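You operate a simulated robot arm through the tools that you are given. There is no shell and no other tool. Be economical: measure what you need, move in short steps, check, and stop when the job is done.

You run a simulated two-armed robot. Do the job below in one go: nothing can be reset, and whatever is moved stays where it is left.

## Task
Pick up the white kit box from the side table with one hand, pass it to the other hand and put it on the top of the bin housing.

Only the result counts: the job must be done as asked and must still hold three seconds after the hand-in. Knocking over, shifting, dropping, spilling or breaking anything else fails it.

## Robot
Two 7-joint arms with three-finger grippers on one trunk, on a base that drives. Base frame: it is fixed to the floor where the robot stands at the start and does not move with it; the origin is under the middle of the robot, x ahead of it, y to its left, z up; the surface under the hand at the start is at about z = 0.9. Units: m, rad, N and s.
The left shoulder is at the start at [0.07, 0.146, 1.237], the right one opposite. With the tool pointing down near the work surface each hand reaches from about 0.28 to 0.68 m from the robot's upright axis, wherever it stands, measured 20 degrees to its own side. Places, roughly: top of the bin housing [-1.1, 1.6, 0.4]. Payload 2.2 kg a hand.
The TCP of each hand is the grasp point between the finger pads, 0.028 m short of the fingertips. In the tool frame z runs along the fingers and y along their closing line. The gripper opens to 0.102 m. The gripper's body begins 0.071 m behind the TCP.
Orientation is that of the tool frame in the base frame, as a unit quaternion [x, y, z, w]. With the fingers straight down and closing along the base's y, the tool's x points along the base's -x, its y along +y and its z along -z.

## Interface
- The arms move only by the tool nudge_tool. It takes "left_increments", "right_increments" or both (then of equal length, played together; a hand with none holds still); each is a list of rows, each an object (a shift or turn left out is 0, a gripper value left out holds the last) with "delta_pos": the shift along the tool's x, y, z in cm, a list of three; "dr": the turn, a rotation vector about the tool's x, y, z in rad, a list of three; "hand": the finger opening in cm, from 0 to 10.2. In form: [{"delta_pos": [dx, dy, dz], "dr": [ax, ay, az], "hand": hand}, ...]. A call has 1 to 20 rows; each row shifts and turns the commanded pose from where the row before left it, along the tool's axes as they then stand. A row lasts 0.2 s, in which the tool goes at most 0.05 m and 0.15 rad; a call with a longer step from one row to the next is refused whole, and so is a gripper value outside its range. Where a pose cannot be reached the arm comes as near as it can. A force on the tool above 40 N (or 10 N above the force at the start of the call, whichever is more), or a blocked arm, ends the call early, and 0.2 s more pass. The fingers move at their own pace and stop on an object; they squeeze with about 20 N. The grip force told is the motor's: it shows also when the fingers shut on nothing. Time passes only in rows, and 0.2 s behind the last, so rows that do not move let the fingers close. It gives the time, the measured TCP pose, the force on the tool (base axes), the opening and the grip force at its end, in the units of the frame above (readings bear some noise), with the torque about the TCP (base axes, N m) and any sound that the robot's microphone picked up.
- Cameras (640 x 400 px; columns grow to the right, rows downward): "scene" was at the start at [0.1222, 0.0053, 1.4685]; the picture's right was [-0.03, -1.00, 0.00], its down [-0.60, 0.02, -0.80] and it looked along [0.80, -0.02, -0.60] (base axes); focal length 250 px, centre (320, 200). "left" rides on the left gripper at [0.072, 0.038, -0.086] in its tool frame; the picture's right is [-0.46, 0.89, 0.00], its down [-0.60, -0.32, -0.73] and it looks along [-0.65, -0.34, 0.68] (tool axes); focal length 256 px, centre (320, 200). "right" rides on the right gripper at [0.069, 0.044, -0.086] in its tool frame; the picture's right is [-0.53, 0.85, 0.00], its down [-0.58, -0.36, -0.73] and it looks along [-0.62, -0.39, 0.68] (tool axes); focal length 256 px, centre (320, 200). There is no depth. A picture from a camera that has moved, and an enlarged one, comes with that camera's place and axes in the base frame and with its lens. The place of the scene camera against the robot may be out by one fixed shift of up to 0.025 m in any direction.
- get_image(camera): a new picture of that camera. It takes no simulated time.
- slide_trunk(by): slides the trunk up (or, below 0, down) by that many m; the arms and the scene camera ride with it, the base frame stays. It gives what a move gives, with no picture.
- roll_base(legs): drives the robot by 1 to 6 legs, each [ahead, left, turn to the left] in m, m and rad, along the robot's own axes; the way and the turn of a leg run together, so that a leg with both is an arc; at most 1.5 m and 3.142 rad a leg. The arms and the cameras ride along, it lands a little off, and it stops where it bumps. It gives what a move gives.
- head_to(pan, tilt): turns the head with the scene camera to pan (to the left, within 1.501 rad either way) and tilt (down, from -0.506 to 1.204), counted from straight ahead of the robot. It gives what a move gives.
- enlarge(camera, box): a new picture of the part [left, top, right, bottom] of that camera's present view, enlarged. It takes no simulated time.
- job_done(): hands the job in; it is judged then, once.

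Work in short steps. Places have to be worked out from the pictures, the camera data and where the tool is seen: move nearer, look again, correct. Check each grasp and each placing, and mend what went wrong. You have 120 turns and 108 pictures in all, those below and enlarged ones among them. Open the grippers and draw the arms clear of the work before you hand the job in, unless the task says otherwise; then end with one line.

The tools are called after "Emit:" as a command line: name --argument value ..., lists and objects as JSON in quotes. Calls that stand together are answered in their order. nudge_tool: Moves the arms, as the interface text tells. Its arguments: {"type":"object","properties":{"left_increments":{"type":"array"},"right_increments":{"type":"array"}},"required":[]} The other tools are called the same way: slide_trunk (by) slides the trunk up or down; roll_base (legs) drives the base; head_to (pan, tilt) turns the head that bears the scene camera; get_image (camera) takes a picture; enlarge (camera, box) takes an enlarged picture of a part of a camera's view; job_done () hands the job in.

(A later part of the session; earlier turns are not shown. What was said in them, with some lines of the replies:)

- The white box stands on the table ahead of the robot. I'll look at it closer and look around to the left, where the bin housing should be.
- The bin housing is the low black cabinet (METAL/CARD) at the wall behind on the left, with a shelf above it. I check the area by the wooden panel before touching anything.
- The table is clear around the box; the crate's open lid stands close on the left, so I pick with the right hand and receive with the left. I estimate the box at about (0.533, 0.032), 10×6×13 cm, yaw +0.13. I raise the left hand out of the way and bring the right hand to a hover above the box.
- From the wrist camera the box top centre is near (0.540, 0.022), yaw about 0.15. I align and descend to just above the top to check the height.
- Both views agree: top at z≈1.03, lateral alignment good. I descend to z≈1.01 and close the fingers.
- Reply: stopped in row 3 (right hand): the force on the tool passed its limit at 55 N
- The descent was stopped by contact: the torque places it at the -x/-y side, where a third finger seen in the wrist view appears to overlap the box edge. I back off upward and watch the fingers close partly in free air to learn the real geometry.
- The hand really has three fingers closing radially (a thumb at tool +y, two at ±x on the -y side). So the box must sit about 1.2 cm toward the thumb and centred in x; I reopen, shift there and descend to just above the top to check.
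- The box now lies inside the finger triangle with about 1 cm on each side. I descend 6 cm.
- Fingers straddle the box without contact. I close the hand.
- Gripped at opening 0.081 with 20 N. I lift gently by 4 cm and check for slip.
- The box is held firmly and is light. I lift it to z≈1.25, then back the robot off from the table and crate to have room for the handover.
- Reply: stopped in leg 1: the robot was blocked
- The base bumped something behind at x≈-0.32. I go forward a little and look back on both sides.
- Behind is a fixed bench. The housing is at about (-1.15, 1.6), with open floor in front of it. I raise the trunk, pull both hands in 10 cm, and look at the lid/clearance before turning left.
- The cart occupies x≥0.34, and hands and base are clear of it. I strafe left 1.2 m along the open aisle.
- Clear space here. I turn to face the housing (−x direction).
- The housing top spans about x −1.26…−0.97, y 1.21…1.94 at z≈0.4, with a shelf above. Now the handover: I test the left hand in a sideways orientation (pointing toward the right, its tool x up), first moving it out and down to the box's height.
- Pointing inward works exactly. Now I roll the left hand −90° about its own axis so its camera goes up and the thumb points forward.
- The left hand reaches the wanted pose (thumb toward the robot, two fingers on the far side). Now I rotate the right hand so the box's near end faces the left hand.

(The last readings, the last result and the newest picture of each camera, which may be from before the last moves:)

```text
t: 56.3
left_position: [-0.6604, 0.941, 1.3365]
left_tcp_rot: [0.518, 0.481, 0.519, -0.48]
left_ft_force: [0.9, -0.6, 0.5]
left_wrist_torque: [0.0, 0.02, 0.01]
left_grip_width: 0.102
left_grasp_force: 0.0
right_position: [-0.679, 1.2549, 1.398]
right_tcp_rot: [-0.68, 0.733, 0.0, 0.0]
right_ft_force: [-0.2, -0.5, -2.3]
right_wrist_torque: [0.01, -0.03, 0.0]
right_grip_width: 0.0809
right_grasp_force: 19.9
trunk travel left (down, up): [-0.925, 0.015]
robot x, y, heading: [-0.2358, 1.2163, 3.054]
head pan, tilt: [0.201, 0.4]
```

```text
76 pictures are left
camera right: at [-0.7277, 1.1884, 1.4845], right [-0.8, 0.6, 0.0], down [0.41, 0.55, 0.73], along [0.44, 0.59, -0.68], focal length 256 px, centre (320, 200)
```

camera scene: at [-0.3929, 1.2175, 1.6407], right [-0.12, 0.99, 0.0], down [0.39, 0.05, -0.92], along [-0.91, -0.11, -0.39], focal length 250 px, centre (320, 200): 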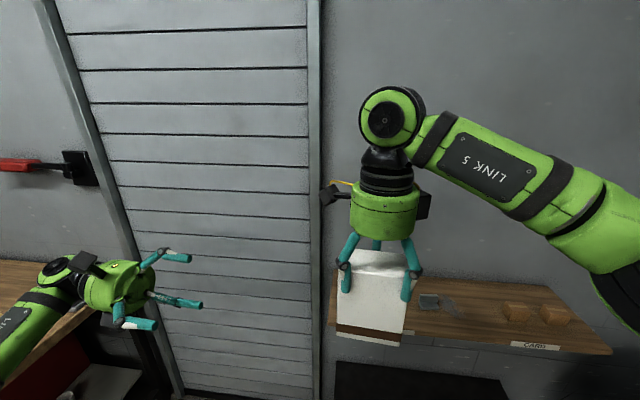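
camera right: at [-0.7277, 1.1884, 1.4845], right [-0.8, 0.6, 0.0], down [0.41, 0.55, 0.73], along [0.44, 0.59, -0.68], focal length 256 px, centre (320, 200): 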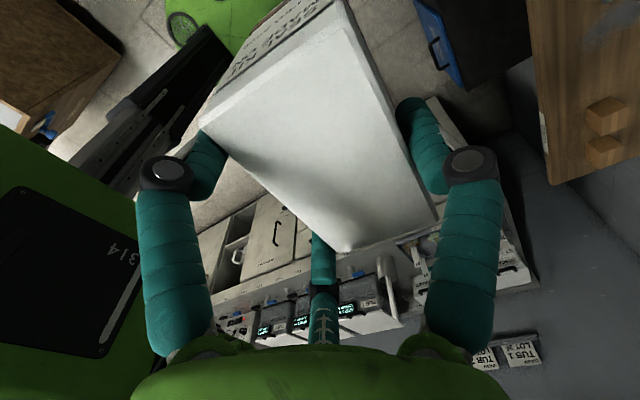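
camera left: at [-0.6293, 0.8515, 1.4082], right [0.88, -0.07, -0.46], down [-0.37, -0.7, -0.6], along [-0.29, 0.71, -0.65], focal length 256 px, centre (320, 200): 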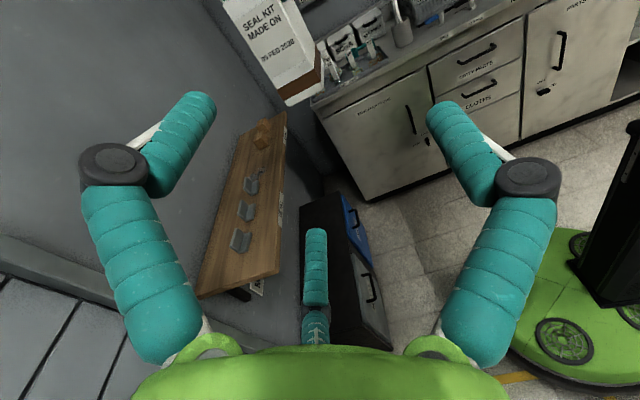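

The box is steady; its near end face is at about (−0.697, 1.201), bottom z≈1.276. I line up the left hand with it (axis z≈1.331, TCP line x≈−0.709) and advance most of the way.

Emit:
nudge_tool --left_increments '[{"delta_pos": [-0.2, -3.5, 0]}, {"delta_pos": [-0.3, -3.4, 0]}, {"delta_pos": [0, 0, 4]}, {"delta_pos": [0, 0, 4]}, {"delta_pos": [0, 0, 4]}, {"delta_pos": [0, 0, 4]}, {}]'

Emit:
get_image --camera "left"

Emit:
get_image --camera "scene"

```text
t: 57.9
left_position: [-0.7156, 1.1071, 1.3327]
left_tcp_rot: [0.519, 0.479, 0.52, -0.48]
left_ft_force: [0.5, -0.1, 0.3]
left_wrist_torque: [0.02, -0.01, 0.01]
left_grip_width: 0.1019
left_grasp_force: 0.1
right_position: [-0.6785, 1.2548, 1.3974]
right_tcp_rot: [-0.68, 0.733, 0.001, -0.001]
right_ft_force: [0.1, -1.4, -2.1]
right_wrist_torque: [0.03, -0.02, 0.01]
right_grip_width: 0.0811
right_grasp_force: 20.1
trunk travel left (down, up): [-0.925, 0.015]
robot x, y, heading: [-0.236, 1.2163, 3.06]
head pan, tilt: [0.201, 0.4]
```

```text
75 pictures are left
camera left: at [-0.6846, 1.0174, 1.404], right [0.88, -0.07, -0.46], down [-0.37, -0.7, -0.6], along [-0.29, 0.71, -0.65], focal length 256 px, centre (320, 200)
```

left: 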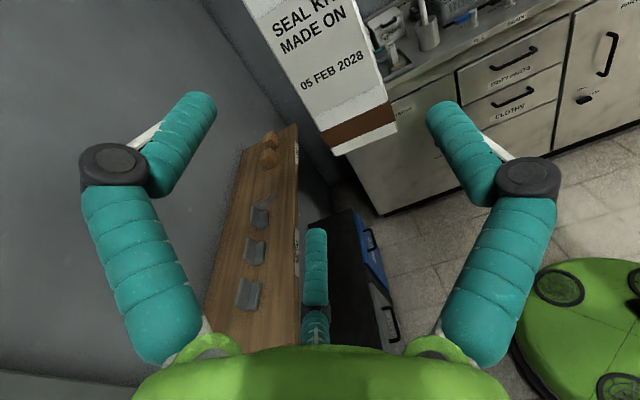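

```text
74 pictures are left
camera scene: at [-0.3918, 1.2171, 1.6408], right [-0.12, 0.99, 0.0], down [0.39, 0.05, -0.92], along [-0.91, -0.11, -0.39], focal length 250 px, centre (320, 200)
```

scene: 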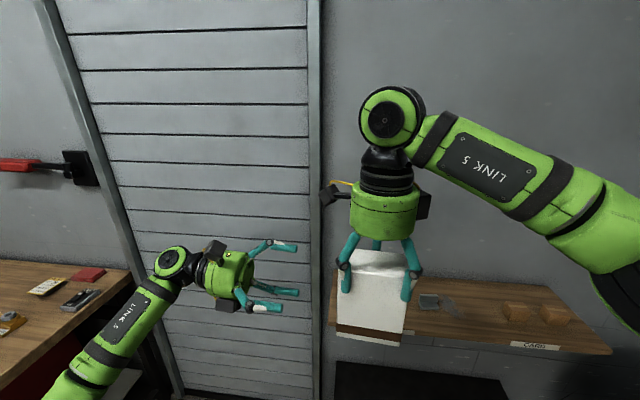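

The left view puts the box's end exactly where wanted: bottom 5.5 cm below the hand axis and centred between thumb and fingers. I advance 10.5 cm slowly.

Emit:
nudge_tool --left_increments '[{"delta_pos": [0, 0, 2]}, {"delta_pos": [0, 0, 2]}, {"delta_pos": [0, 0, 2]}, {"delta_pos": [0, 0, 1.5]}, {"delta_pos": [0, 0, 1.5]}, {"delta_pos": [0, 0, 1.5]}, {}]'

Emit:
get_image --camera "left"

Emit:
enlarge --camera "scene" --box '[240, 170, 480, 370]'

Emit:
get_image --camera "right"

```text
t: 59.5
left_position: [-0.7103, 1.2096, 1.3308]
left_tcp_rot: [0.518, 0.481, 0.52, -0.48]
left_ft_force: [-0.1, 0.2, 0.2]
left_wrist_torque: [0.02, 0.0, 0.02]
left_grip_width: 0.102
left_grasp_force: 0.0
right_position: [-0.679, 1.2548, 1.3983]
right_tcp_rot: [-0.68, 0.733, 0.0, 0.0]
right_ft_force: [0.4, 0.6, -2.5]
right_wrist_torque: [0.0, -0.03, 0.0]
right_grip_width: 0.081
right_grasp_force: 20.2
trunk travel left (down, up): [-0.925, 0.015]
robot x, y, heading: [-0.2377, 1.2175, 3.067]
head pan, tilt: [0.201, 0.4]
```

```text
73 pictures are left
camera left: at [-0.6789, 1.12, 1.4022], right [0.88, -0.07, -0.46], down [-0.37, -0.7, -0.6], along [-0.29, 0.71, -0.65], focal length 256 px, centre (320, 200)
```

left: 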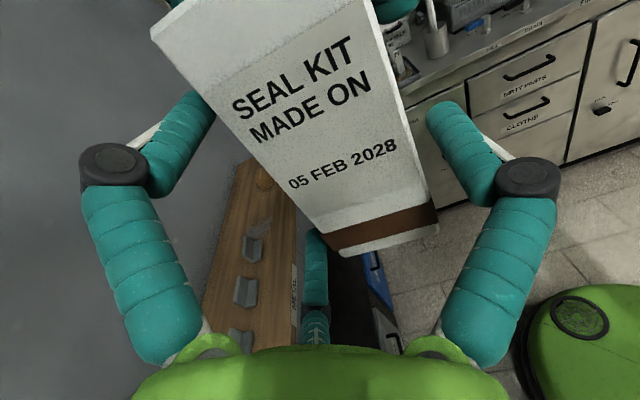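

```text
2.00 times, centred on (360, 270) of scene
camera zoom: at [-0.3929, 1.2173, 1.6407], right [-0.12, 0.99, 0.0], down [0.39, 0.05, -0.92], along [-0.91, -0.11, -0.39], focal length 499 px, centre (240, 60)
```

zoom: 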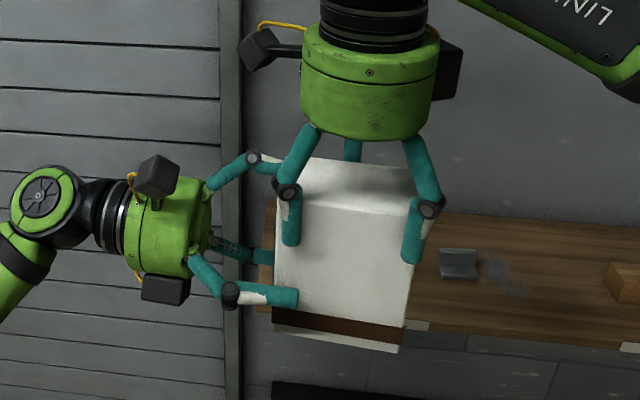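

```text
71 pictures are left
camera right: at [-0.7276, 1.1881, 1.4845], right [-0.8, 0.6, 0.0], down [0.41, 0.55, 0.73], along [0.43, 0.59, -0.68], focal length 256 px, centre (320, 200)
```

right: 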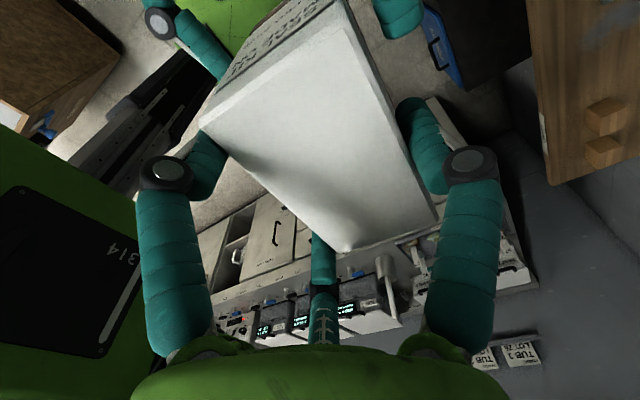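

The left fingers straddle the box with only ~2 cm overlap; there is room to the right hand's thumb, so I advance another 1.2 cm.

Emit:
nudge_tool --left_increments '[{"delta_pos": [0, 0, 0.6]}, {"delta_pos": [0, 0, 0.6]}, {}]'

Emit:
enlarge --camera "scene" --box '[280, 230, 440, 350]'

Emit:
get_image --camera "right"

```text
t: 60.3
left_position: [-0.7068, 1.2222, 1.3312]
left_tcp_rot: [0.518, 0.481, 0.519, -0.481]
left_ft_force: [0.5, 0.0, 0.6]
left_wrist_torque: [-0.02, 0.0, 0.0]
left_grip_width: 0.1019
left_grasp_force: 0.0
right_position: [-0.6793, 1.2546, 1.3973]
right_tcp_rot: [-0.68, 0.733, 0.0, 0.0]
right_ft_force: [0.3, -1.3, -2.3]
right_wrist_torque: [0.01, 0.01, -0.02]
right_grip_width: 0.0807
right_grasp_force: 20.2
trunk travel left (down, up): [-0.925, 0.015]
robot x, y, heading: [-0.2337, 1.2148, 3.066]
head pan, tilt: [0.201, 0.4]
```

```text
3.33 times, centred on (360, 290) of scene
camera zoom: at [-0.3928, 1.2172, 1.6407], right [-0.12, 0.99, 0.0], down [0.39, 0.05, -0.92], along [-0.91, -0.11, -0.39], focal length 832 px, centre (187, -100)
```

zoom: 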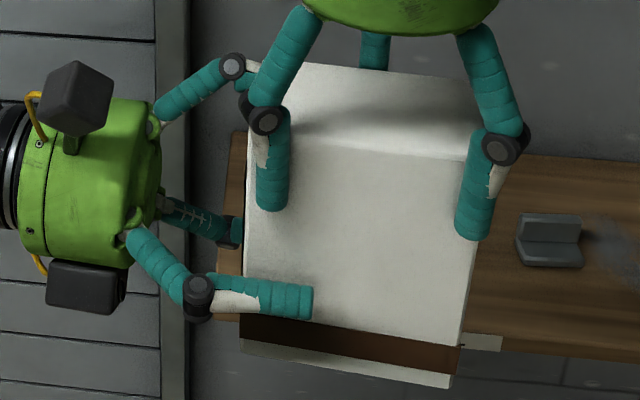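

```text
69 pictures are left
camera right: at [-0.7276, 1.188, 1.4845], right [-0.8, 0.6, 0.0], down [0.41, 0.55, 0.73], along [0.43, 0.59, -0.68], focal length 256 px, centre (320, 200)
```

right: 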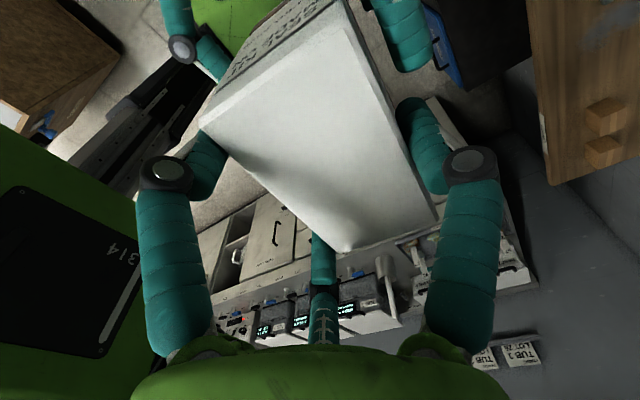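

Overlap is now about 3 cm, with a gap left to the right thumb. I close the left hand.

Emit:
nudge_tool --left_increments '[{"hand": 9}, {"hand": 8.4}, {"hand": 7.8}, {"hand": 7}, {"hand": 6}, {"hand": 5}, {}]'

Emit:
enlarge --camera "scene" --box '[280, 230, 440, 350]'

Emit:
get_image --camera "left"

```text
t: 61.9
left_position: [-0.707, 1.2223, 1.3318]
left_tcp_rot: [0.52, 0.48, 0.52, -0.48]
left_ft_force: [14.4, -7.3, 0.5]
left_wrist_torque: [0.17, 0.58, -0.59]
left_grip_width: 0.0811
left_grasp_force: 19.7
right_position: [-0.6811, 1.2545, 1.3984]
right_tcp_rot: [-0.68, 0.733, 0.001, -0.001]
right_ft_force: [-14.1, 8.0, -1.9]
right_wrist_torque: [0.38, 0.37, -0.13]
right_grip_width: 0.0808
right_grasp_force: 20.2
trunk travel left (down, up): [-0.925, 0.015]
robot x, y, heading: [-0.237, 1.2184, 3.065]
head pan, tilt: [0.201, 0.4]
```

```text
3.33 times, centred on (360, 290) of scene
camera zoom: at [-0.3929, 1.2176, 1.6407], right [-0.12, 0.99, 0.0], down [0.39, 0.05, -0.92], along [-0.91, -0.11, -0.39], focal length 832 px, centre (187, -100)
```

zoom: 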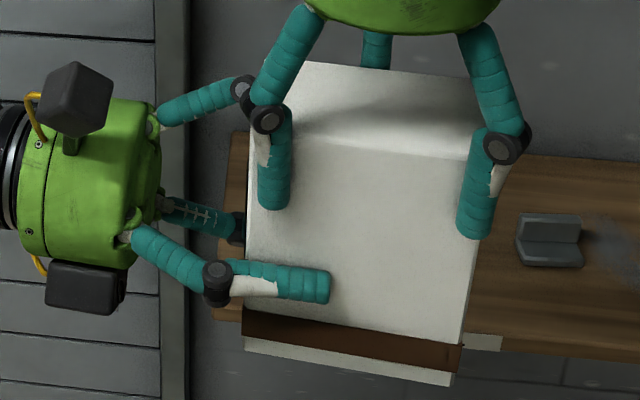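

```text
67 pictures are left
camera left: at [-0.677, 1.1327, 1.4024], right [0.88, -0.07, -0.47], down [-0.37, -0.7, -0.6], along [-0.29, 0.71, -0.65], focal length 256 px, centre (320, 200)
```

left: 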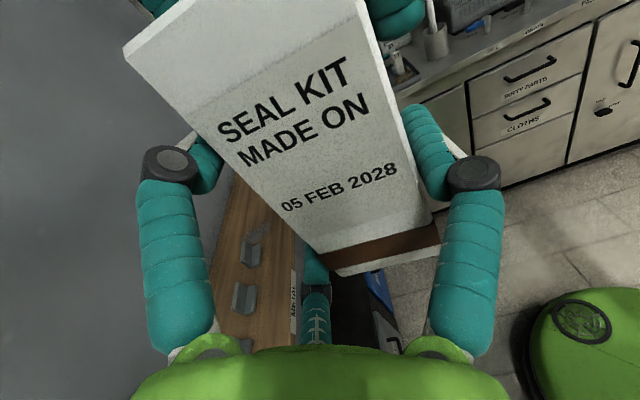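

Both hands hold the box, with about 14 N of internal strain. I ease the left hand by 2 mm, then check the forces.

Emit:
nudge_tool --left_increments '[{"delta_pos": [0, 0.2, -0.1]}, {}]'

```text
t: 62.5
left_position: [-0.7059, 1.2208, 1.3318]
left_tcp_rot: [0.518, 0.482, 0.519, -0.48]
left_ft_force: [8.3, -2.1, 0.0]
left_wrist_torque: [-0.42, 0.38, -0.04]
left_grip_width: 0.0811
left_grasp_force: 19.7
right_position: [-0.6789, 1.2547, 1.3992]
right_tcp_rot: [-0.681, 0.733, 0.0, 0.0]
right_ft_force: [-8.6, 2.0, -1.1]
right_wrist_torque: [0.52, 0.19, -0.28]
right_grip_width: 0.0809
right_grasp_force: 20.6
trunk travel left (down, up): [-0.925, 0.015]
robot x, y, heading: [-0.2361, 1.2183, 3.066]
head pan, tilt: [0.201, 0.4]
```

The strain drops. One more small easing, then I open the right hand stepwise.

Emit:
nudge_tool --left_increments '[{"delta_pos": [0, 0.25, 0]}, {}, {}, {}, {}, {}]' --right_increments '[{}, {}, {"hand": 8.3}, {"hand": 9}, {"hand": 10.2}, {}]'

Emit:
enlarge --camera "scene" --box '[240, 170, 480, 370]'

```text
t: 63.9
left_position: [-0.7035, 1.2208, 1.3307]
left_tcp_rot: [0.518, 0.481, 0.519, -0.48]
left_ft_force: [0.0, -0.2, 0.6]
left_wrist_torque: [-0.07, 0.06, 0.0]
left_grip_width: 0.0811
left_grasp_force: 19.8
right_position: [-0.6805, 1.255, 1.3979]
right_tcp_rot: [-0.681, 0.733, 0.001, 0.0]
right_ft_force: [0.8, -0.8, -0.4]
right_wrist_torque: [0.0, -0.04, 0.01]
right_grip_width: 0.1017
right_grasp_force: 0.0
trunk travel left (down, up): [-0.925, 0.015]
robot x, y, heading: [-0.2357, 1.2137, 3.059]
head pan, tilt: [0.201, 0.4]
```

```text
2.00 times, centred on (360, 270) of scene
camera zoom: at [-0.3929, 1.2175, 1.6407], right [-0.12, 0.99, 0.0], down [0.39, 0.05, -0.92], along [-0.91, -0.11, -0.39], focal length 499 px, centre (240, 60)
```

zoom: 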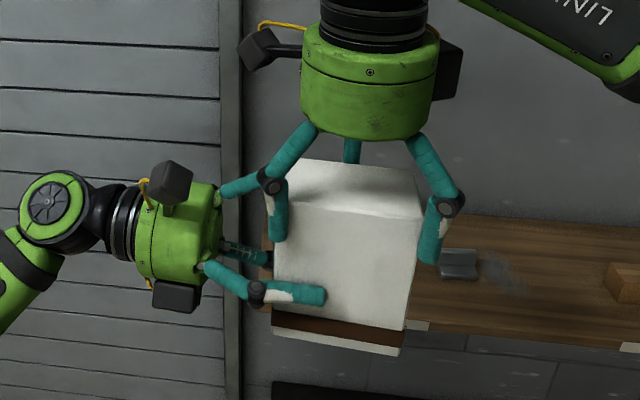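

The left hand holds the box alone. I raise the right hand clear and then move it to the right side.

Emit:
nudge_tool --right_increments '[{"delta_pos": [0, 0, -1.5]}, {"delta_pos": [0, 0, -2.5]}, {"delta_pos": [0, 0, -3]}, {"delta_pos": [0, 0, -3]}, {}]'

Emit:
get_image --camera "scene"

Emit:
get_image --camera "left"

```text
t: 65.1
left_position: [-0.704, 1.2185, 1.3318]
left_tcp_rot: [0.519, 0.481, 0.519, -0.48]
left_ft_force: [1.0, -0.2, -0.3]
left_wrist_torque: [-0.06, 0.05, -0.01]
left_grip_width: 0.0807
left_grasp_force: 19.8
right_position: [-0.6796, 1.2537, 1.4968]
right_tcp_rot: [-0.68, 0.733, 0.0, -0.001]
right_ft_force: [0.4, 0.0, -0.6]
right_wrist_torque: [-0.03, 0.0, 0.01]
right_grip_width: 0.1018
right_grasp_force: 0.0
trunk travel left (down, up): [-0.925, 0.015]
robot x, y, heading: [-0.2379, 1.2159, 3.061]
head pan, tilt: [0.201, 0.4]
```

```text
65 pictures are left
camera scene: at [-0.393, 1.2176, 1.6407], right [-0.12, 0.99, 0.0], down [0.39, 0.05, -0.92], along [-0.91, -0.11, -0.39], focal length 250 px, centre (320, 200)
```

scene: 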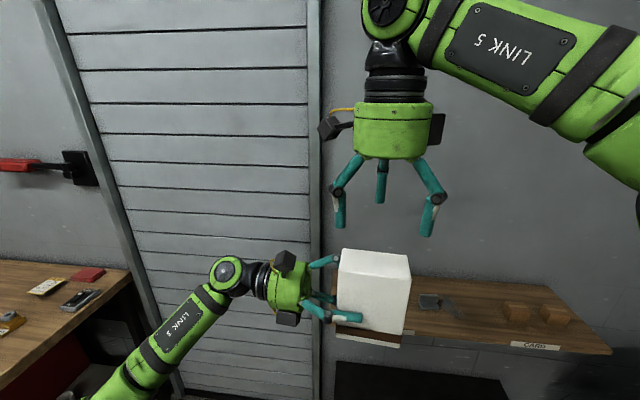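

```text
64 pictures are left
camera left: at [-0.673, 1.1315, 1.4023], right [0.88, -0.07, -0.46], down [-0.37, -0.7, -0.6], along [-0.29, 0.71, -0.65], focal length 256 px, centre (320, 200)
```

left: 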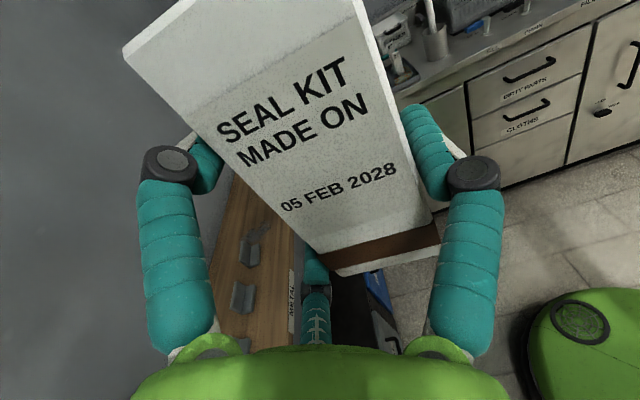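

The handover is complete. Next I retract the right hand back, up and to the right so it won't meet the shelf, and square up the heading.

Emit:
nudge_tool --right_increments '[{"delta_pos": [-3, 0, -1]}, {"delta_pos": [-3, 0, -1]}, {"delta_pos": [-3, 0, -1]}, {"delta_pos": [-3, -2, -1]}, {"delta_pos": [-3, -2, 0]}, {"delta_pos": [-3, -3, 0]}, {"delta_pos": [-2, -3, 0]}, {"delta_pos": [0, -2, 0]}, {}]'

Emit:
roll_base --legs '[[0, 0, 0.08]]'

Emit:
head_to --pan 0.0 --tilt 0.8

Emit:
get_image --camera "scene"

```text
t: 67.1
left_position: [-0.705, 1.2204, 1.3316]
left_tcp_rot: [0.518, 0.481, 0.519, -0.48]
left_ft_force: [0.4, -0.7, -0.5]
left_wrist_torque: [-0.03, 0.02, 0.0]
left_grip_width: 0.0808
left_grasp_force: 20.2
right_position: [-0.546, 1.4444, 1.5388]
right_tcp_rot: [-0.68, 0.734, 0.0, 0.0]
right_ft_force: [0.1, 0.2, -0.1]
right_wrist_torque: [0.01, -0.04, 0.01]
right_grip_width: 0.1019
right_grasp_force: 0.1
trunk travel left (down, up): [-0.925, 0.015]
robot x, y, heading: [-0.2353, 1.2197, 3.068]
head pan, tilt: [0.201, 0.4]
```

```text
t: 68.0
left_position: [-0.702, 1.188, 1.3312]
left_tcp_rot: [0.5, 0.501, 0.499, -0.5]
left_ft_force: [-0.7, 0.1, -0.3]
left_wrist_torque: [-0.04, 0.06, -0.01]
left_grip_width: 0.0809
left_grasp_force: 19.9
right_position: [-0.5615, 1.4237, 1.5393]
right_tcp_rot: [0.709, -0.705, 0.0, 0.001]
right_ft_force: [-0.1, 0.6, -0.7]
right_wrist_torque: [-0.02, 0.02, -0.02]
right_grip_width: 0.1021
right_grasp_force: 0.0
trunk travel left (down, up): [-0.925, 0.015]
robot x, y, heading: [-0.2375, 1.2156, 3.14]
head pan, tilt: [0.201, 0.4]
```

```text
t: 68.9
left_position: [-0.7027, 1.1848, 1.3306]
left_tcp_rot: [0.499, 0.501, 0.5, -0.5]
left_ft_force: [0.5, 0.1, 0.8]
left_wrist_torque: [-0.06, 0.01, 0.0]
left_grip_width: 0.0808
left_grasp_force: 20.0
right_position: [-0.5626, 1.4192, 1.5386]
right_tcp_rot: [0.708, -0.706, -0.001, 0.0]
right_ft_force: [-0.5, -0.2, 0.1]
right_wrist_torque: [0.0, 0.01, -0.01]
right_grip_width: 0.102
right_grasp_force: 0.0
trunk travel left (down, up): [-0.925, 0.015]
robot x, y, heading: [-0.2341, 1.2182, 3.143]
head pan, tilt: [0.0, 0.799]
```

```text
63 pictures are left
camera scene: at [-0.3817, 1.2248, 1.6057], right [0.0, 1.0, 0.0], down [0.72, 0.0, -0.7], along [-0.7, 0.0, -0.72], focal length 250 px, centre (320, 200)
```

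scene: 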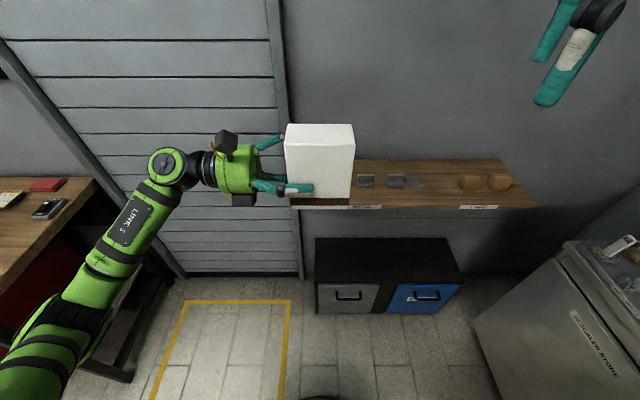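

The heading is square. The housing top is at x −1.245…−0.955, y 1.21…1.945; the shelf is at z≈0.95 above it. I lower the trunk 0.78 m here in the open, then look.

Emit:
slide_trunk --by -0.4

Emit:
slide_trunk --by -0.38

Emit:
get_image --camera "scene"

Emit:
head_to --pan -1.2 --tilt 0.4

Emit:
get_image --camera "scene"

Emit:
head_to --pan 1.2 --tilt 0.6

Emit:
get_image --camera "scene"

```text
t: 72.7
left_position: [-0.7023, 1.184, 0.9307]
left_tcp_rot: [0.499, 0.501, 0.5, -0.5]
left_ft_force: [0.0, -0.3, -0.1]
left_wrist_torque: [-0.04, 0.02, 0.01]
left_grip_width: 0.0811
left_grasp_force: 19.8
right_position: [-0.5613, 1.4194, 1.1387]
right_tcp_rot: [0.709, -0.706, -0.001, 0.001]
right_ft_force: [-0.3, 0.6, 0.0]
right_wrist_torque: [-0.02, -0.02, 0.01]
right_grip_width: 0.1019
right_grasp_force: 0.0
trunk travel left (down, up): [-0.525, 0.415]
robot x, y, heading: [-0.2353, 1.2163, 3.143]
head pan, tilt: [0.0, 0.799]
```

```text
t: 76.4
left_position: [-0.7011, 1.1857, 0.5512]
left_tcp_rot: [0.498, 0.501, 0.5, -0.501]
left_ft_force: [0.4, 0.6, 0.6]
left_wrist_torque: [-0.07, 0.05, 0.02]
left_grip_width: 0.081
left_grasp_force: 19.9
right_position: [-0.5617, 1.4187, 0.7593]
right_tcp_rot: [0.708, -0.706, -0.001, 0.001]
right_ft_force: [0.8, 0.1, 0.4]
right_wrist_torque: [-0.01, 0.0, -0.01]
right_grip_width: 0.102
right_grasp_force: 0.1
trunk travel left (down, up): [-0.145, 0.795]
robot x, y, heading: [-0.2351, 1.2174, 3.147]
head pan, tilt: [0.0, 0.799]
```

```text
62 pictures are left
camera scene: at [-0.3815, 1.225, 0.8256], right [0.0, 1.0, 0.0], down [0.72, 0.0, -0.7], along [-0.7, 0.0, -0.72], focal length 250 px, centre (320, 200)
```

scene: 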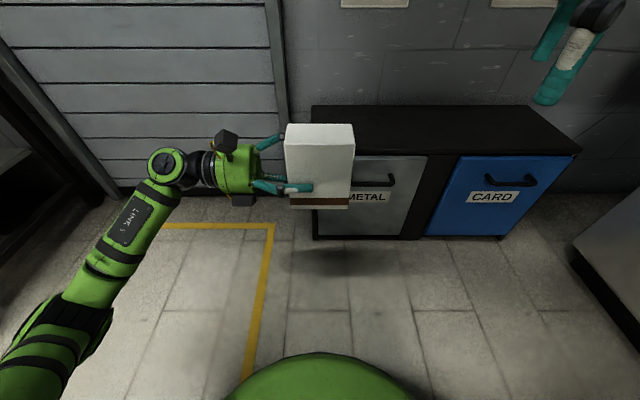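

```text
t: 77.8
left_position: [-0.7021, 1.1862, 0.5511]
left_tcp_rot: [0.499, 0.501, 0.501, -0.5]
left_ft_force: [-0.3, 0.1, 0.3]
left_wrist_torque: [-0.08, 0.06, 0.0]
left_grip_width: 0.0809
left_grasp_force: 20.0
right_position: [-0.5611, 1.4194, 0.7591]
right_tcp_rot: [0.708, -0.706, 0.0, 0.0]
right_ft_force: [-0.2, -0.1, 0.3]
right_wrist_torque: [-0.02, -0.03, 0.0]
right_grip_width: 0.1022
right_grasp_force: 0.0
trunk travel left (down, up): [-0.145, 0.795]
robot x, y, heading: [-0.239, 1.2198, 3.14]
head pan, tilt: [-1.201, 0.4]
```

```text
61 pictures are left
camera scene: at [-0.3344, 1.3113, 0.8607], right [0.93, 0.36, 0.0], down [0.14, -0.36, -0.92], along [-0.33, 0.86, -0.39], focal length 250 px, centre (320, 200)
```

scene: 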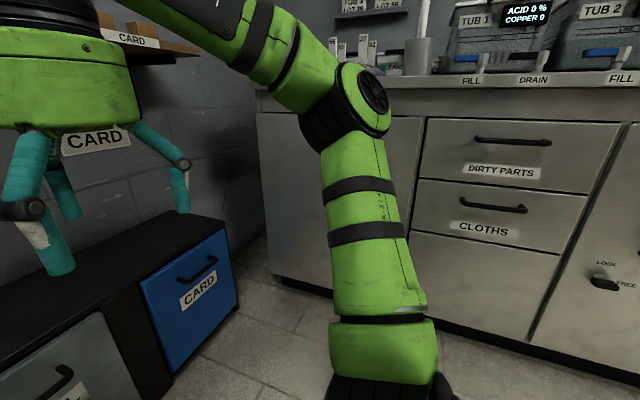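

```text
t: 80.0
left_position: [-0.7025, 1.1845, 0.5507]
left_tcp_rot: [0.499, 0.501, 0.5, -0.5]
left_ft_force: [-0.9, -0.3, 0.3]
left_wrist_torque: [-0.07, 0.01, 0.01]
left_grip_width: 0.0812
left_grasp_force: 20.2
right_position: [-0.5614, 1.4198, 0.7588]
right_tcp_rot: [0.708, -0.706, 0.0, 0.0]
right_ft_force: [-0.3, -0.5, 0.1]
right_wrist_torque: [-0.03, -0.02, 0.01]
right_grip_width: 0.1018
right_grasp_force: 0.0
trunk travel left (down, up): [-0.145, 0.795]
robot x, y, heading: [-0.2374, 1.2157, 3.144]
head pan, tilt: [1.201, 0.6]
```

```text
60 pictures are left
camera scene: at [-0.3329, 1.1426, 0.8425], right [-0.93, 0.36, 0.0], down [0.2, 0.53, -0.83], along [-0.3, -0.77, -0.56], focal length 250 px, centre (320, 200)
```

scene: 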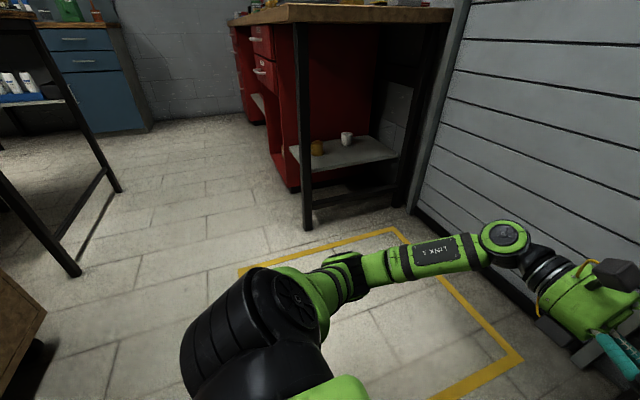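

Both sides are clear. Triangulating two heights gives the housing top at z≈0.43, x −1.22…−0.94, y 1.21…1.92. The box bottom is now at ≈0.496, so I drive forward 0.25 m and 0.11 m to the right.

Emit:
head_to --pan 0.0 --tilt 0.6

Emit:
roll_base --legs '[[0, -0.11, 0], [0.12, 0, 0], [0.13, 0, 0]]'

Emit:
get_image --camera "scene"

Emit:
get_image --camera "left"

```text
t: 81.4
left_position: [-0.7021, 1.1839, 0.5507]
left_tcp_rot: [-0.5, -0.5, -0.5, 0.5]
left_ft_force: [0.9, -0.9, -0.6]
left_wrist_torque: [-0.02, 0.03, -0.03]
left_grip_width: 0.0808
left_grasp_force: 20.6
right_position: [-0.5619, 1.4189, 0.7591]
right_tcp_rot: [0.708, -0.706, -0.001, 0.0]
right_ft_force: [-0.2, 0.6, -0.3]
right_wrist_torque: [0.0, -0.05, 0.03]
right_grip_width: 0.1019
right_grasp_force: 0.0
trunk travel left (down, up): [-0.145, 0.795]
robot x, y, heading: [-0.2364, 1.2194, 3.142]
head pan, tilt: [0.0, 0.6]
```

```text
t: 84.3
left_position: [-0.9493, 1.2965, 0.5513]
left_tcp_rot: [0.5, 0.499, 0.502, -0.498]
left_ft_force: [0.6, 0.6, -0.5]
left_wrist_torque: [-0.05, 0.06, -0.01]
left_grip_width: 0.0809
left_grasp_force: 19.8
right_position: [-0.809, 1.5304, 0.7581]
right_tcp_rot: [0.707, -0.707, -0.001, 0.001]
right_ft_force: [-0.6, -0.7, -0.2]
right_wrist_torque: [0.0, 0.0, 0.06]
right_grip_width: 0.1021
right_grasp_force: 0.0
trunk travel left (down, up): [-0.145, 0.795]
robot x, y, heading: [-0.4809, 1.3245, 3.136]
head pan, tilt: [0.0, 0.6]
```

```text
59 pictures are left
camera scene: at [-0.6369, 1.3353, 0.8424], right [0.0, 1.0, 0.0], down [0.57, 0.0, -0.82], along [-0.82, 0.0, -0.57], focal length 250 px, centre (320, 200)
```

scene: 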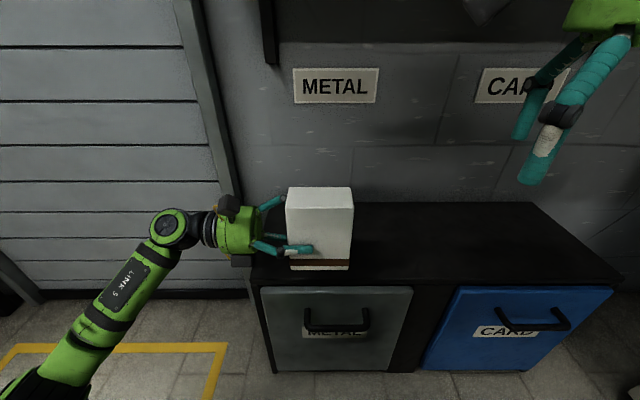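

```text
58 pictures are left
camera left: at [-0.9128, 1.2093, 0.6223], right [0.89, 0.0, -0.46], down [-0.32, -0.73, -0.6], along [-0.34, 0.68, -0.65], focal length 256 px, centre (320, 200)
```

left: 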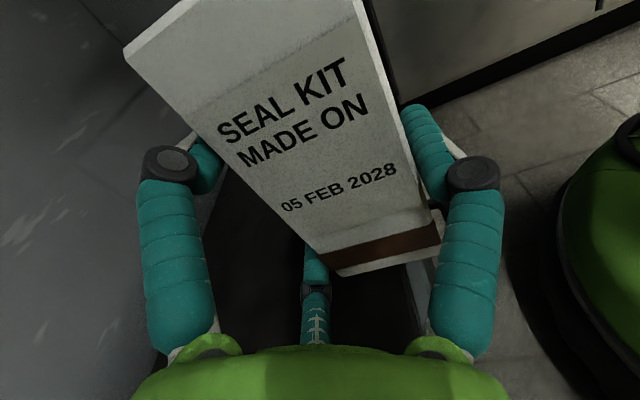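

Well positioned over the left end of the housing. I move the left hand forward 11 cm over the top, still 6 cm above it.

Emit:
nudge_tool --left_increments '[{"delta_pos": [0, -2.5, 0]}, {"delta_pos": [0, -2.5, 0]}, {"delta_pos": [0, -3, 0]}, {"delta_pos": [0, -3, 0]}, {}]'

Emit:
get_image --camera "scene"

Emit:
get_image --camera "left"

```text
t: 85.5
left_position: [-1.0585, 1.296, 0.5495]
left_tcp_rot: [0.501, 0.499, 0.501, -0.499]
left_ft_force: [0.0, 0.0, 1.1]
left_wrist_torque: [-0.06, 0.02, 0.03]
left_grip_width: 0.0809
left_grasp_force: 20.4
right_position: [-0.8077, 1.5296, 0.7594]
right_tcp_rot: [-0.707, 0.708, 0.001, 0.0]
right_ft_force: [-0.6, 0.2, 0.5]
right_wrist_torque: [-0.01, 0.01, -0.01]
right_grip_width: 0.1018
right_grasp_force: 0.0
trunk travel left (down, up): [-0.145, 0.795]
robot x, y, heading: [-0.4848, 1.3311, 3.135]
head pan, tilt: [0.0, 0.6]
```

```text
57 pictures are left
camera scene: at [-0.6368, 1.3353, 0.8424], right [0.0, 1.0, 0.0], down [0.57, 0.0, -0.82], along [-0.82, 0.0, -0.57], focal length 250 px, centre (320, 200)
```

scene: 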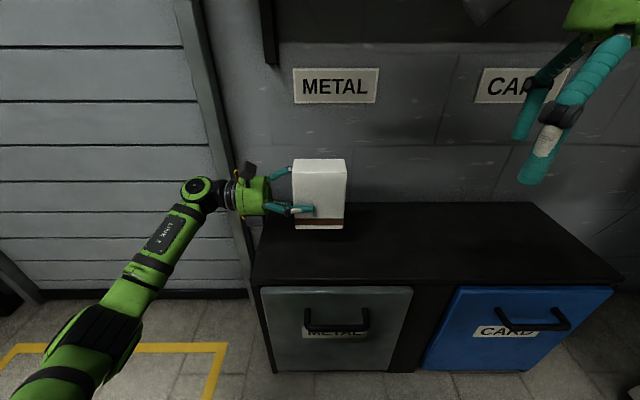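

```text
56 pictures are left
camera left: at [-1.0213, 1.2091, 0.6212], right [0.89, 0.0, -0.46], down [-0.32, -0.73, -0.6], along [-0.34, 0.68, -0.65], focal length 256 px, centre (320, 200)
```

left: 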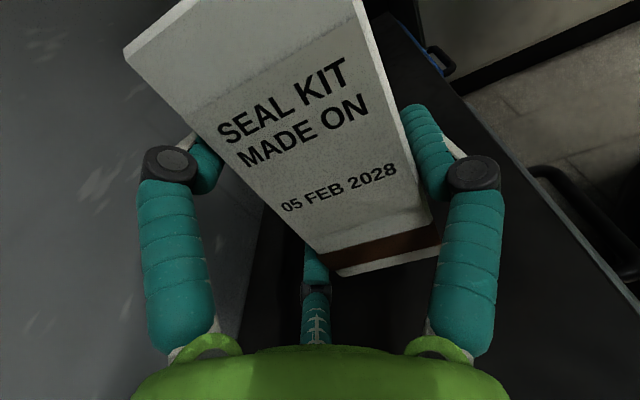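

Now I lower 4 cm and then continue in small steps, watching the vertical force.

Emit:
nudge_tool --left_increments '[{"delta_pos": [-1.5, 0, 0]}, {"delta_pos": [-1.5, 0, 0]}, {"delta_pos": [-1, 0, 0]}, {}]'

Emit:
enlarge --camera "scene" --box '[220, 150, 420, 290]'

```text
t: 86.5
left_position: [-1.06, 1.2971, 0.5101]
left_tcp_rot: [0.501, 0.499, 0.501, -0.499]
left_ft_force: [0.2, -0.4, -0.6]
left_wrist_torque: [-0.08, 0.0, -0.02]
left_grip_width: 0.0808
left_grasp_force: 20.2
right_position: [-0.8094, 1.5294, 0.7581]
right_tcp_rot: [0.707, -0.707, 0.0, -0.001]
right_ft_force: [1.7, 0.5, 0.1]
right_wrist_torque: [0.01, 0.0, 0.0]
right_grip_width: 0.1021
right_grasp_force: 0.1
trunk travel left (down, up): [-0.145, 0.795]
robot x, y, heading: [-0.4844, 1.3259, 3.14]
head pan, tilt: [0.0, 0.6]
```

```text
2.86 times, centred on (320, 220) of scene
camera zoom: at [-0.6368, 1.3353, 0.8424], right [0.0, 1.0, 0.0], down [0.57, 0.0, -0.82], along [-0.82, 0.0, -0.57], focal length 713 px, centre (320, 143)
```

zoom: 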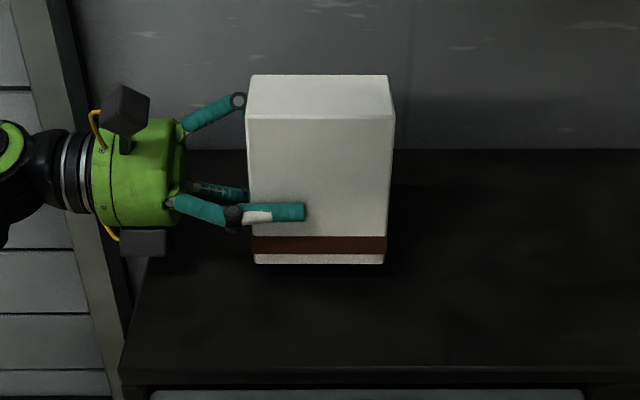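

The small block under the left palm is near the housing's left edge; I shift the box 3 cm to the left so that block stays outside the edge, then lower further in small steps.

Emit:
nudge_tool --left_increments '[{"delta_pos": [0, 0, -1.5]}, {"delta_pos": [0, 0, -1.5]}, {"delta_pos": [-0.6, 0, 0]}, {"delta_pos": [-0.5, 0, 0]}, {}]'

Emit:
enlarge --camera "scene" --box '[220, 150, 420, 290]'

```text
t: 87.7
left_position: [-1.0595, 1.2687, 0.4996]
left_tcp_rot: [0.5, 0.5, 0.5, -0.5]
left_ft_force: [0.9, 1.3, -0.3]
left_wrist_torque: [-0.05, 0.06, -0.03]
left_grip_width: 0.0808
left_grasp_force: 19.9
right_position: [-0.8083, 1.5319, 0.758]
right_tcp_rot: [-0.707, 0.707, 0.0, -0.001]
right_ft_force: [-0.6, 0.3, -0.4]
right_wrist_torque: [0.0, 0.02, 0.0]
right_grip_width: 0.1022
right_grasp_force: 0.0
trunk travel left (down, up): [-0.145, 0.795]
robot x, y, heading: [-0.481, 1.3257, 3.135]
head pan, tilt: [0.0, 0.6]
```

```text
2.86 times, centred on (320, 220) of scene
camera zoom: at [-0.6368, 1.3353, 0.8424], right [0.0, 1.0, 0.0], down [0.57, 0.0, -0.82], along [-0.82, 0.0, -0.57], focal length 713 px, centre (320, 143)
```

zoom: 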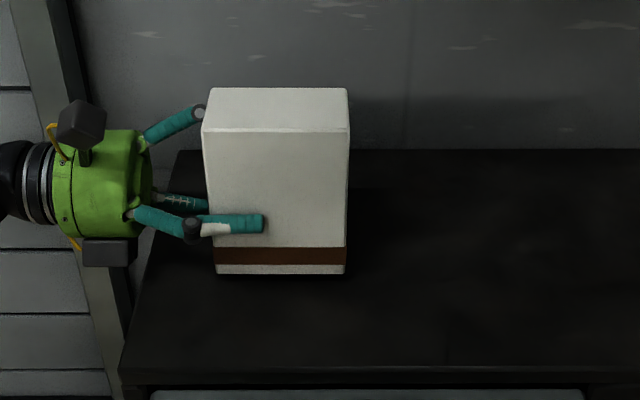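

The block is now outside the edge. I lower by small increments toward contact.

Emit:
nudge_tool --left_increments '[{"delta_pos": [-0.3, 0, 0]}, {"delta_pos": [-0.3, 0, 0]}, {"delta_pos": [-0.3, 0, 0]}, {}]'

```text
t: 88.7
left_position: [-1.0598, 1.2671, 0.4909]
left_tcp_rot: [0.5, 0.5, 0.501, -0.499]
left_ft_force: [0.1, -0.2, 0.6]
left_wrist_torque: [-0.08, 0.01, 0.02]
left_grip_width: 0.0809
left_grasp_force: 19.4
right_position: [-0.8092, 1.5303, 0.7593]
right_tcp_rot: [-0.707, 0.707, 0.001, -0.001]
right_ft_force: [0.7, -0.1, 0.4]
right_wrist_torque: [-0.01, 0.02, -0.02]
right_grip_width: 0.1021
right_grasp_force: 0.1
trunk travel left (down, up): [-0.145, 0.795]
robot x, y, heading: [-0.4844, 1.3273, 3.14]
head pan, tilt: [0.0, 0.6]
```

No contact yet; I continue down.

Emit:
nudge_tool --left_increments '[{"delta_pos": [-0.3, 0, 0]}, {"delta_pos": [-0.2, 0, 0]}, {}]'

Emit:
enlarge --camera "scene" --box '[250, 190, 370, 270]'

```text
t: 89.5
left_position: [-1.059, 1.2667, 0.4884]
left_tcp_rot: [-0.499, -0.499, -0.5, 0.503]
left_ft_force: [-0.9, -3.8, 9.1]
left_wrist_torque: [0.22, -0.35, -0.16]
left_grip_width: 0.0811
left_grasp_force: 19.5
right_position: [-0.8074, 1.5299, 0.7598]
right_tcp_rot: [0.707, -0.707, -0.001, 0.001]
right_ft_force: [0.7, 0.3, 0.6]
right_wrist_torque: [0.03, 0.03, -0.03]
right_grip_width: 0.1021
right_grasp_force: 0.1
trunk travel left (down, up): [-0.145, 0.795]
robot x, y, heading: [-0.4821, 1.3247, 3.138]
head pan, tilt: [0.0, 0.6]
```

```text
5.00 times, centred on (310, 230) of scene
camera zoom: at [-0.6359, 1.3351, 0.8428], right [0.0, 1.0, 0.0], down [0.56, 0.0, -0.83], along [-0.83, 0.0, -0.56], focal length 1248 px, centre (370, 50)
```

zoom: 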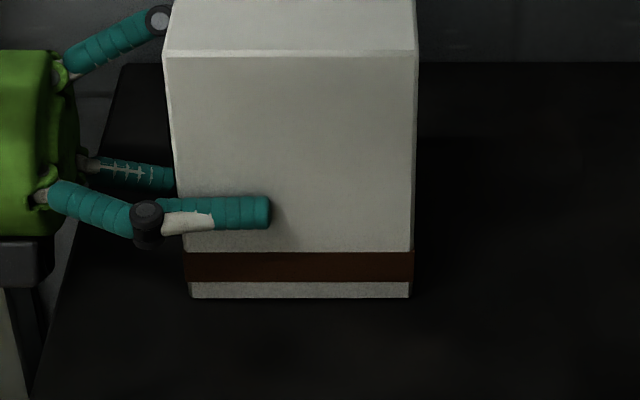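

Contact at 9 N with the box's front bottom edge, bottom at z≈0.433 as expected. I relax the downward push by 1 mm and open the fingers a little.

Emit:
nudge_tool --left_increments '[{"delta_pos": [0.1, 0, 0]}, {"hand": 8.2}, {"hand": 8.4}, {"hand": 8.6}, {"hand": 8.8}, {}]'

Emit:
enlarge --camera "scene" --box '[250, 190, 370, 270]'

Emit:
get_image --camera "left"

```text
t: 90.9
left_position: [-1.0601, 1.2667, 0.4872]
left_tcp_rot: [0.5, 0.5, 0.501, -0.499]
left_ft_force: [-0.5, 0.2, 0.9]
left_wrist_torque: [-0.01, 0.01, 0.0]
left_grip_width: 0.0881
left_grasp_force: 0.1
right_position: [-0.8082, 1.5287, 0.7589]
right_tcp_rot: [0.707, -0.707, -0.001, 0.0]
right_ft_force: [0.1, -0.3, 0.1]
right_wrist_torque: [0.01, 0.03, -0.02]
right_grip_width: 0.1021
right_grasp_force: 0.1
trunk travel left (down, up): [-0.145, 0.795]
robot x, y, heading: [-0.485, 1.3253, 3.139]
head pan, tilt: [0.0, 0.6]
```

```text
5.00 times, centred on (310, 230) of scene
camera zoom: at [-0.6366, 1.3353, 0.8425], right [0.0, 1.0, 0.0], down [0.56, 0.0, -0.83], along [-0.83, 0.0, -0.56], focal length 1248 px, centre (370, 50)
```

zoom: 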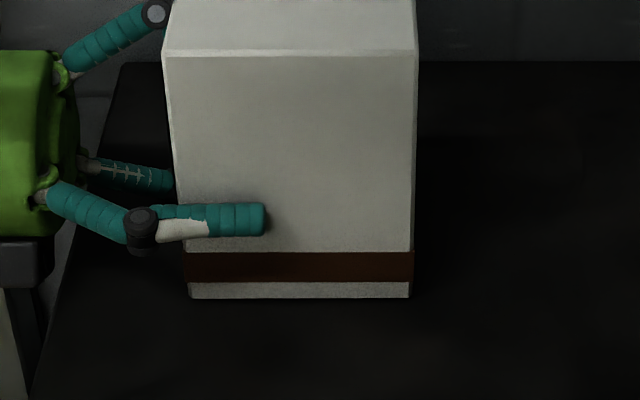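

```text
51 pictures are left
camera left: at [-1.0228, 1.1797, 0.5586], right [0.89, 0.0, -0.46], down [-0.32, -0.73, -0.6], along [-0.34, 0.68, -0.65], focal length 256 px, centre (320, 200)
```

left: 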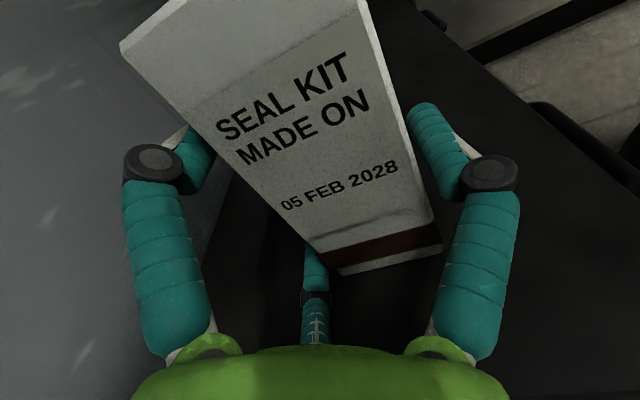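

The box stands freely on the housing. I raise the hand slightly, open fully, and withdraw straight back along the finger axis.

Emit:
nudge_tool --left_increments '[{"delta_pos": [0.4, 0, 0]}, {"delta_pos": [0.4, 0, 0], "hand": 9.4}, {"hand": 10.2}, {}, {"delta_pos": [0, 0, -1.5]}, {"delta_pos": [0, 0, -2]}, {"delta_pos": [0, 0, -2.5]}, {"delta_pos": [0, 0, -3]}, {"delta_pos": [0, 0, -3]}, {}]'

Emit:
get_image --camera "scene"

```text
t: 93.1
left_position: [-1.0604, 1.1457, 0.4957]
left_tcp_rot: [0.501, 0.499, 0.501, -0.499]
left_ft_force: [0.1, -0.6, 0.5]
left_wrist_torque: [-0.01, -0.01, 0.01]
left_grip_width: 0.1021
left_grasp_force: 0.1
right_position: [-0.8077, 1.5306, 0.7595]
right_tcp_rot: [-0.707, 0.707, 0.0, -0.001]
right_ft_force: [-0.5, -0.5, -0.1]
right_wrist_torque: [0.02, -0.01, -0.01]
right_grip_width: 0.102
right_grasp_force: 0.0
trunk travel left (down, up): [-0.145, 0.795]
robot x, y, heading: [-0.4836, 1.3315, 3.129]
head pan, tilt: [0.0, 0.6]
```

```text
50 pictures are left
camera scene: at [-0.6366, 1.3353, 0.8425], right [0.0, 1.0, 0.0], down [0.56, 0.0, -0.83], along [-0.83, 0.0, -0.56], focal length 250 px, centre (320, 200)
```

scene: 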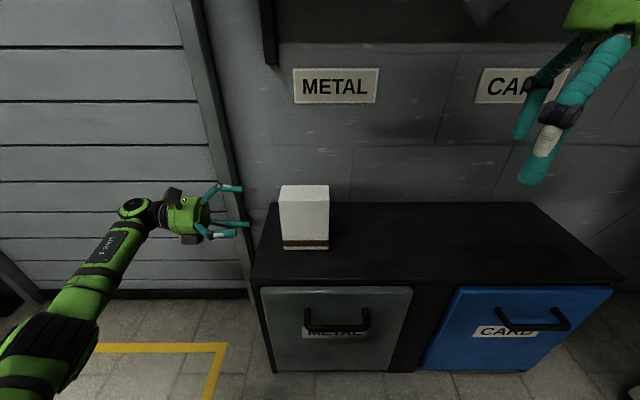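

The box stands upright on the housing and the left hand is clear of it. I back the base off so both arms are well away, then take a last look.

Emit:
roll_base --legs '[[-0.22, 0, 0]]'

Emit:
get_image --camera "scene"

```text
t: 94.8
left_position: [-0.8432, 1.1449, 0.4947]
left_tcp_rot: [0.5, 0.5, 0.5, -0.5]
left_ft_force: [0.4, 0.0, -0.5]
left_wrist_torque: [0.0, 0.01, 0.0]
left_grip_width: 0.1022
left_grasp_force: 0.0
right_position: [-0.5908, 1.5289, 0.7589]
right_tcp_rot: [-0.707, 0.707, 0.001, 0.0]
right_ft_force: [0.6, 0.1, -0.3]
right_wrist_torque: [0.01, 0.01, 0.01]
right_grip_width: 0.1019
right_grasp_force: 0.1
trunk travel left (down, up): [-0.145, 0.795]
robot x, y, heading: [-0.2649, 1.325, 3.142]
head pan, tilt: [0.0, 0.6]
```

```text
49 pictures are left
camera scene: at [-0.4186, 1.3343, 0.8425], right [0.0, 1.0, 0.0], down [0.56, 0.0, -0.83], along [-0.83, 0.0, -0.56], focal length 250 px, centre (320, 200)
```

scene: 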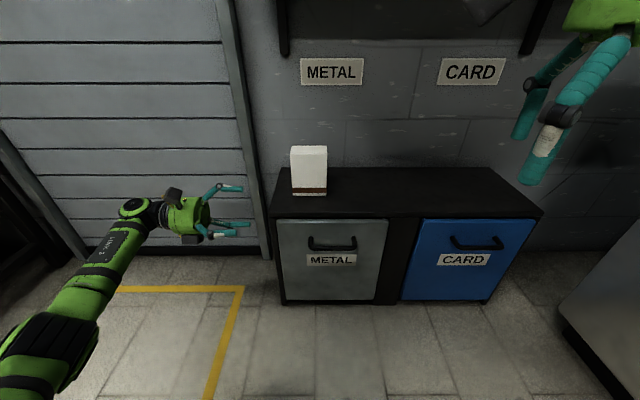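

The box is standing stably on the housing, and both hands are open and clear. I hand the job in.

Emit:
job_done

```text
The job is handed in.
```

The white seal kit box was picked up with the right hand, passed to the left hand in mid-air, and now stands upright on the top of the bin housing. While backing off with the box, the base bumped the bench behind the robot once; I saw nothing out of place in the picture I took afterwards, but I did not compare it with one from before.
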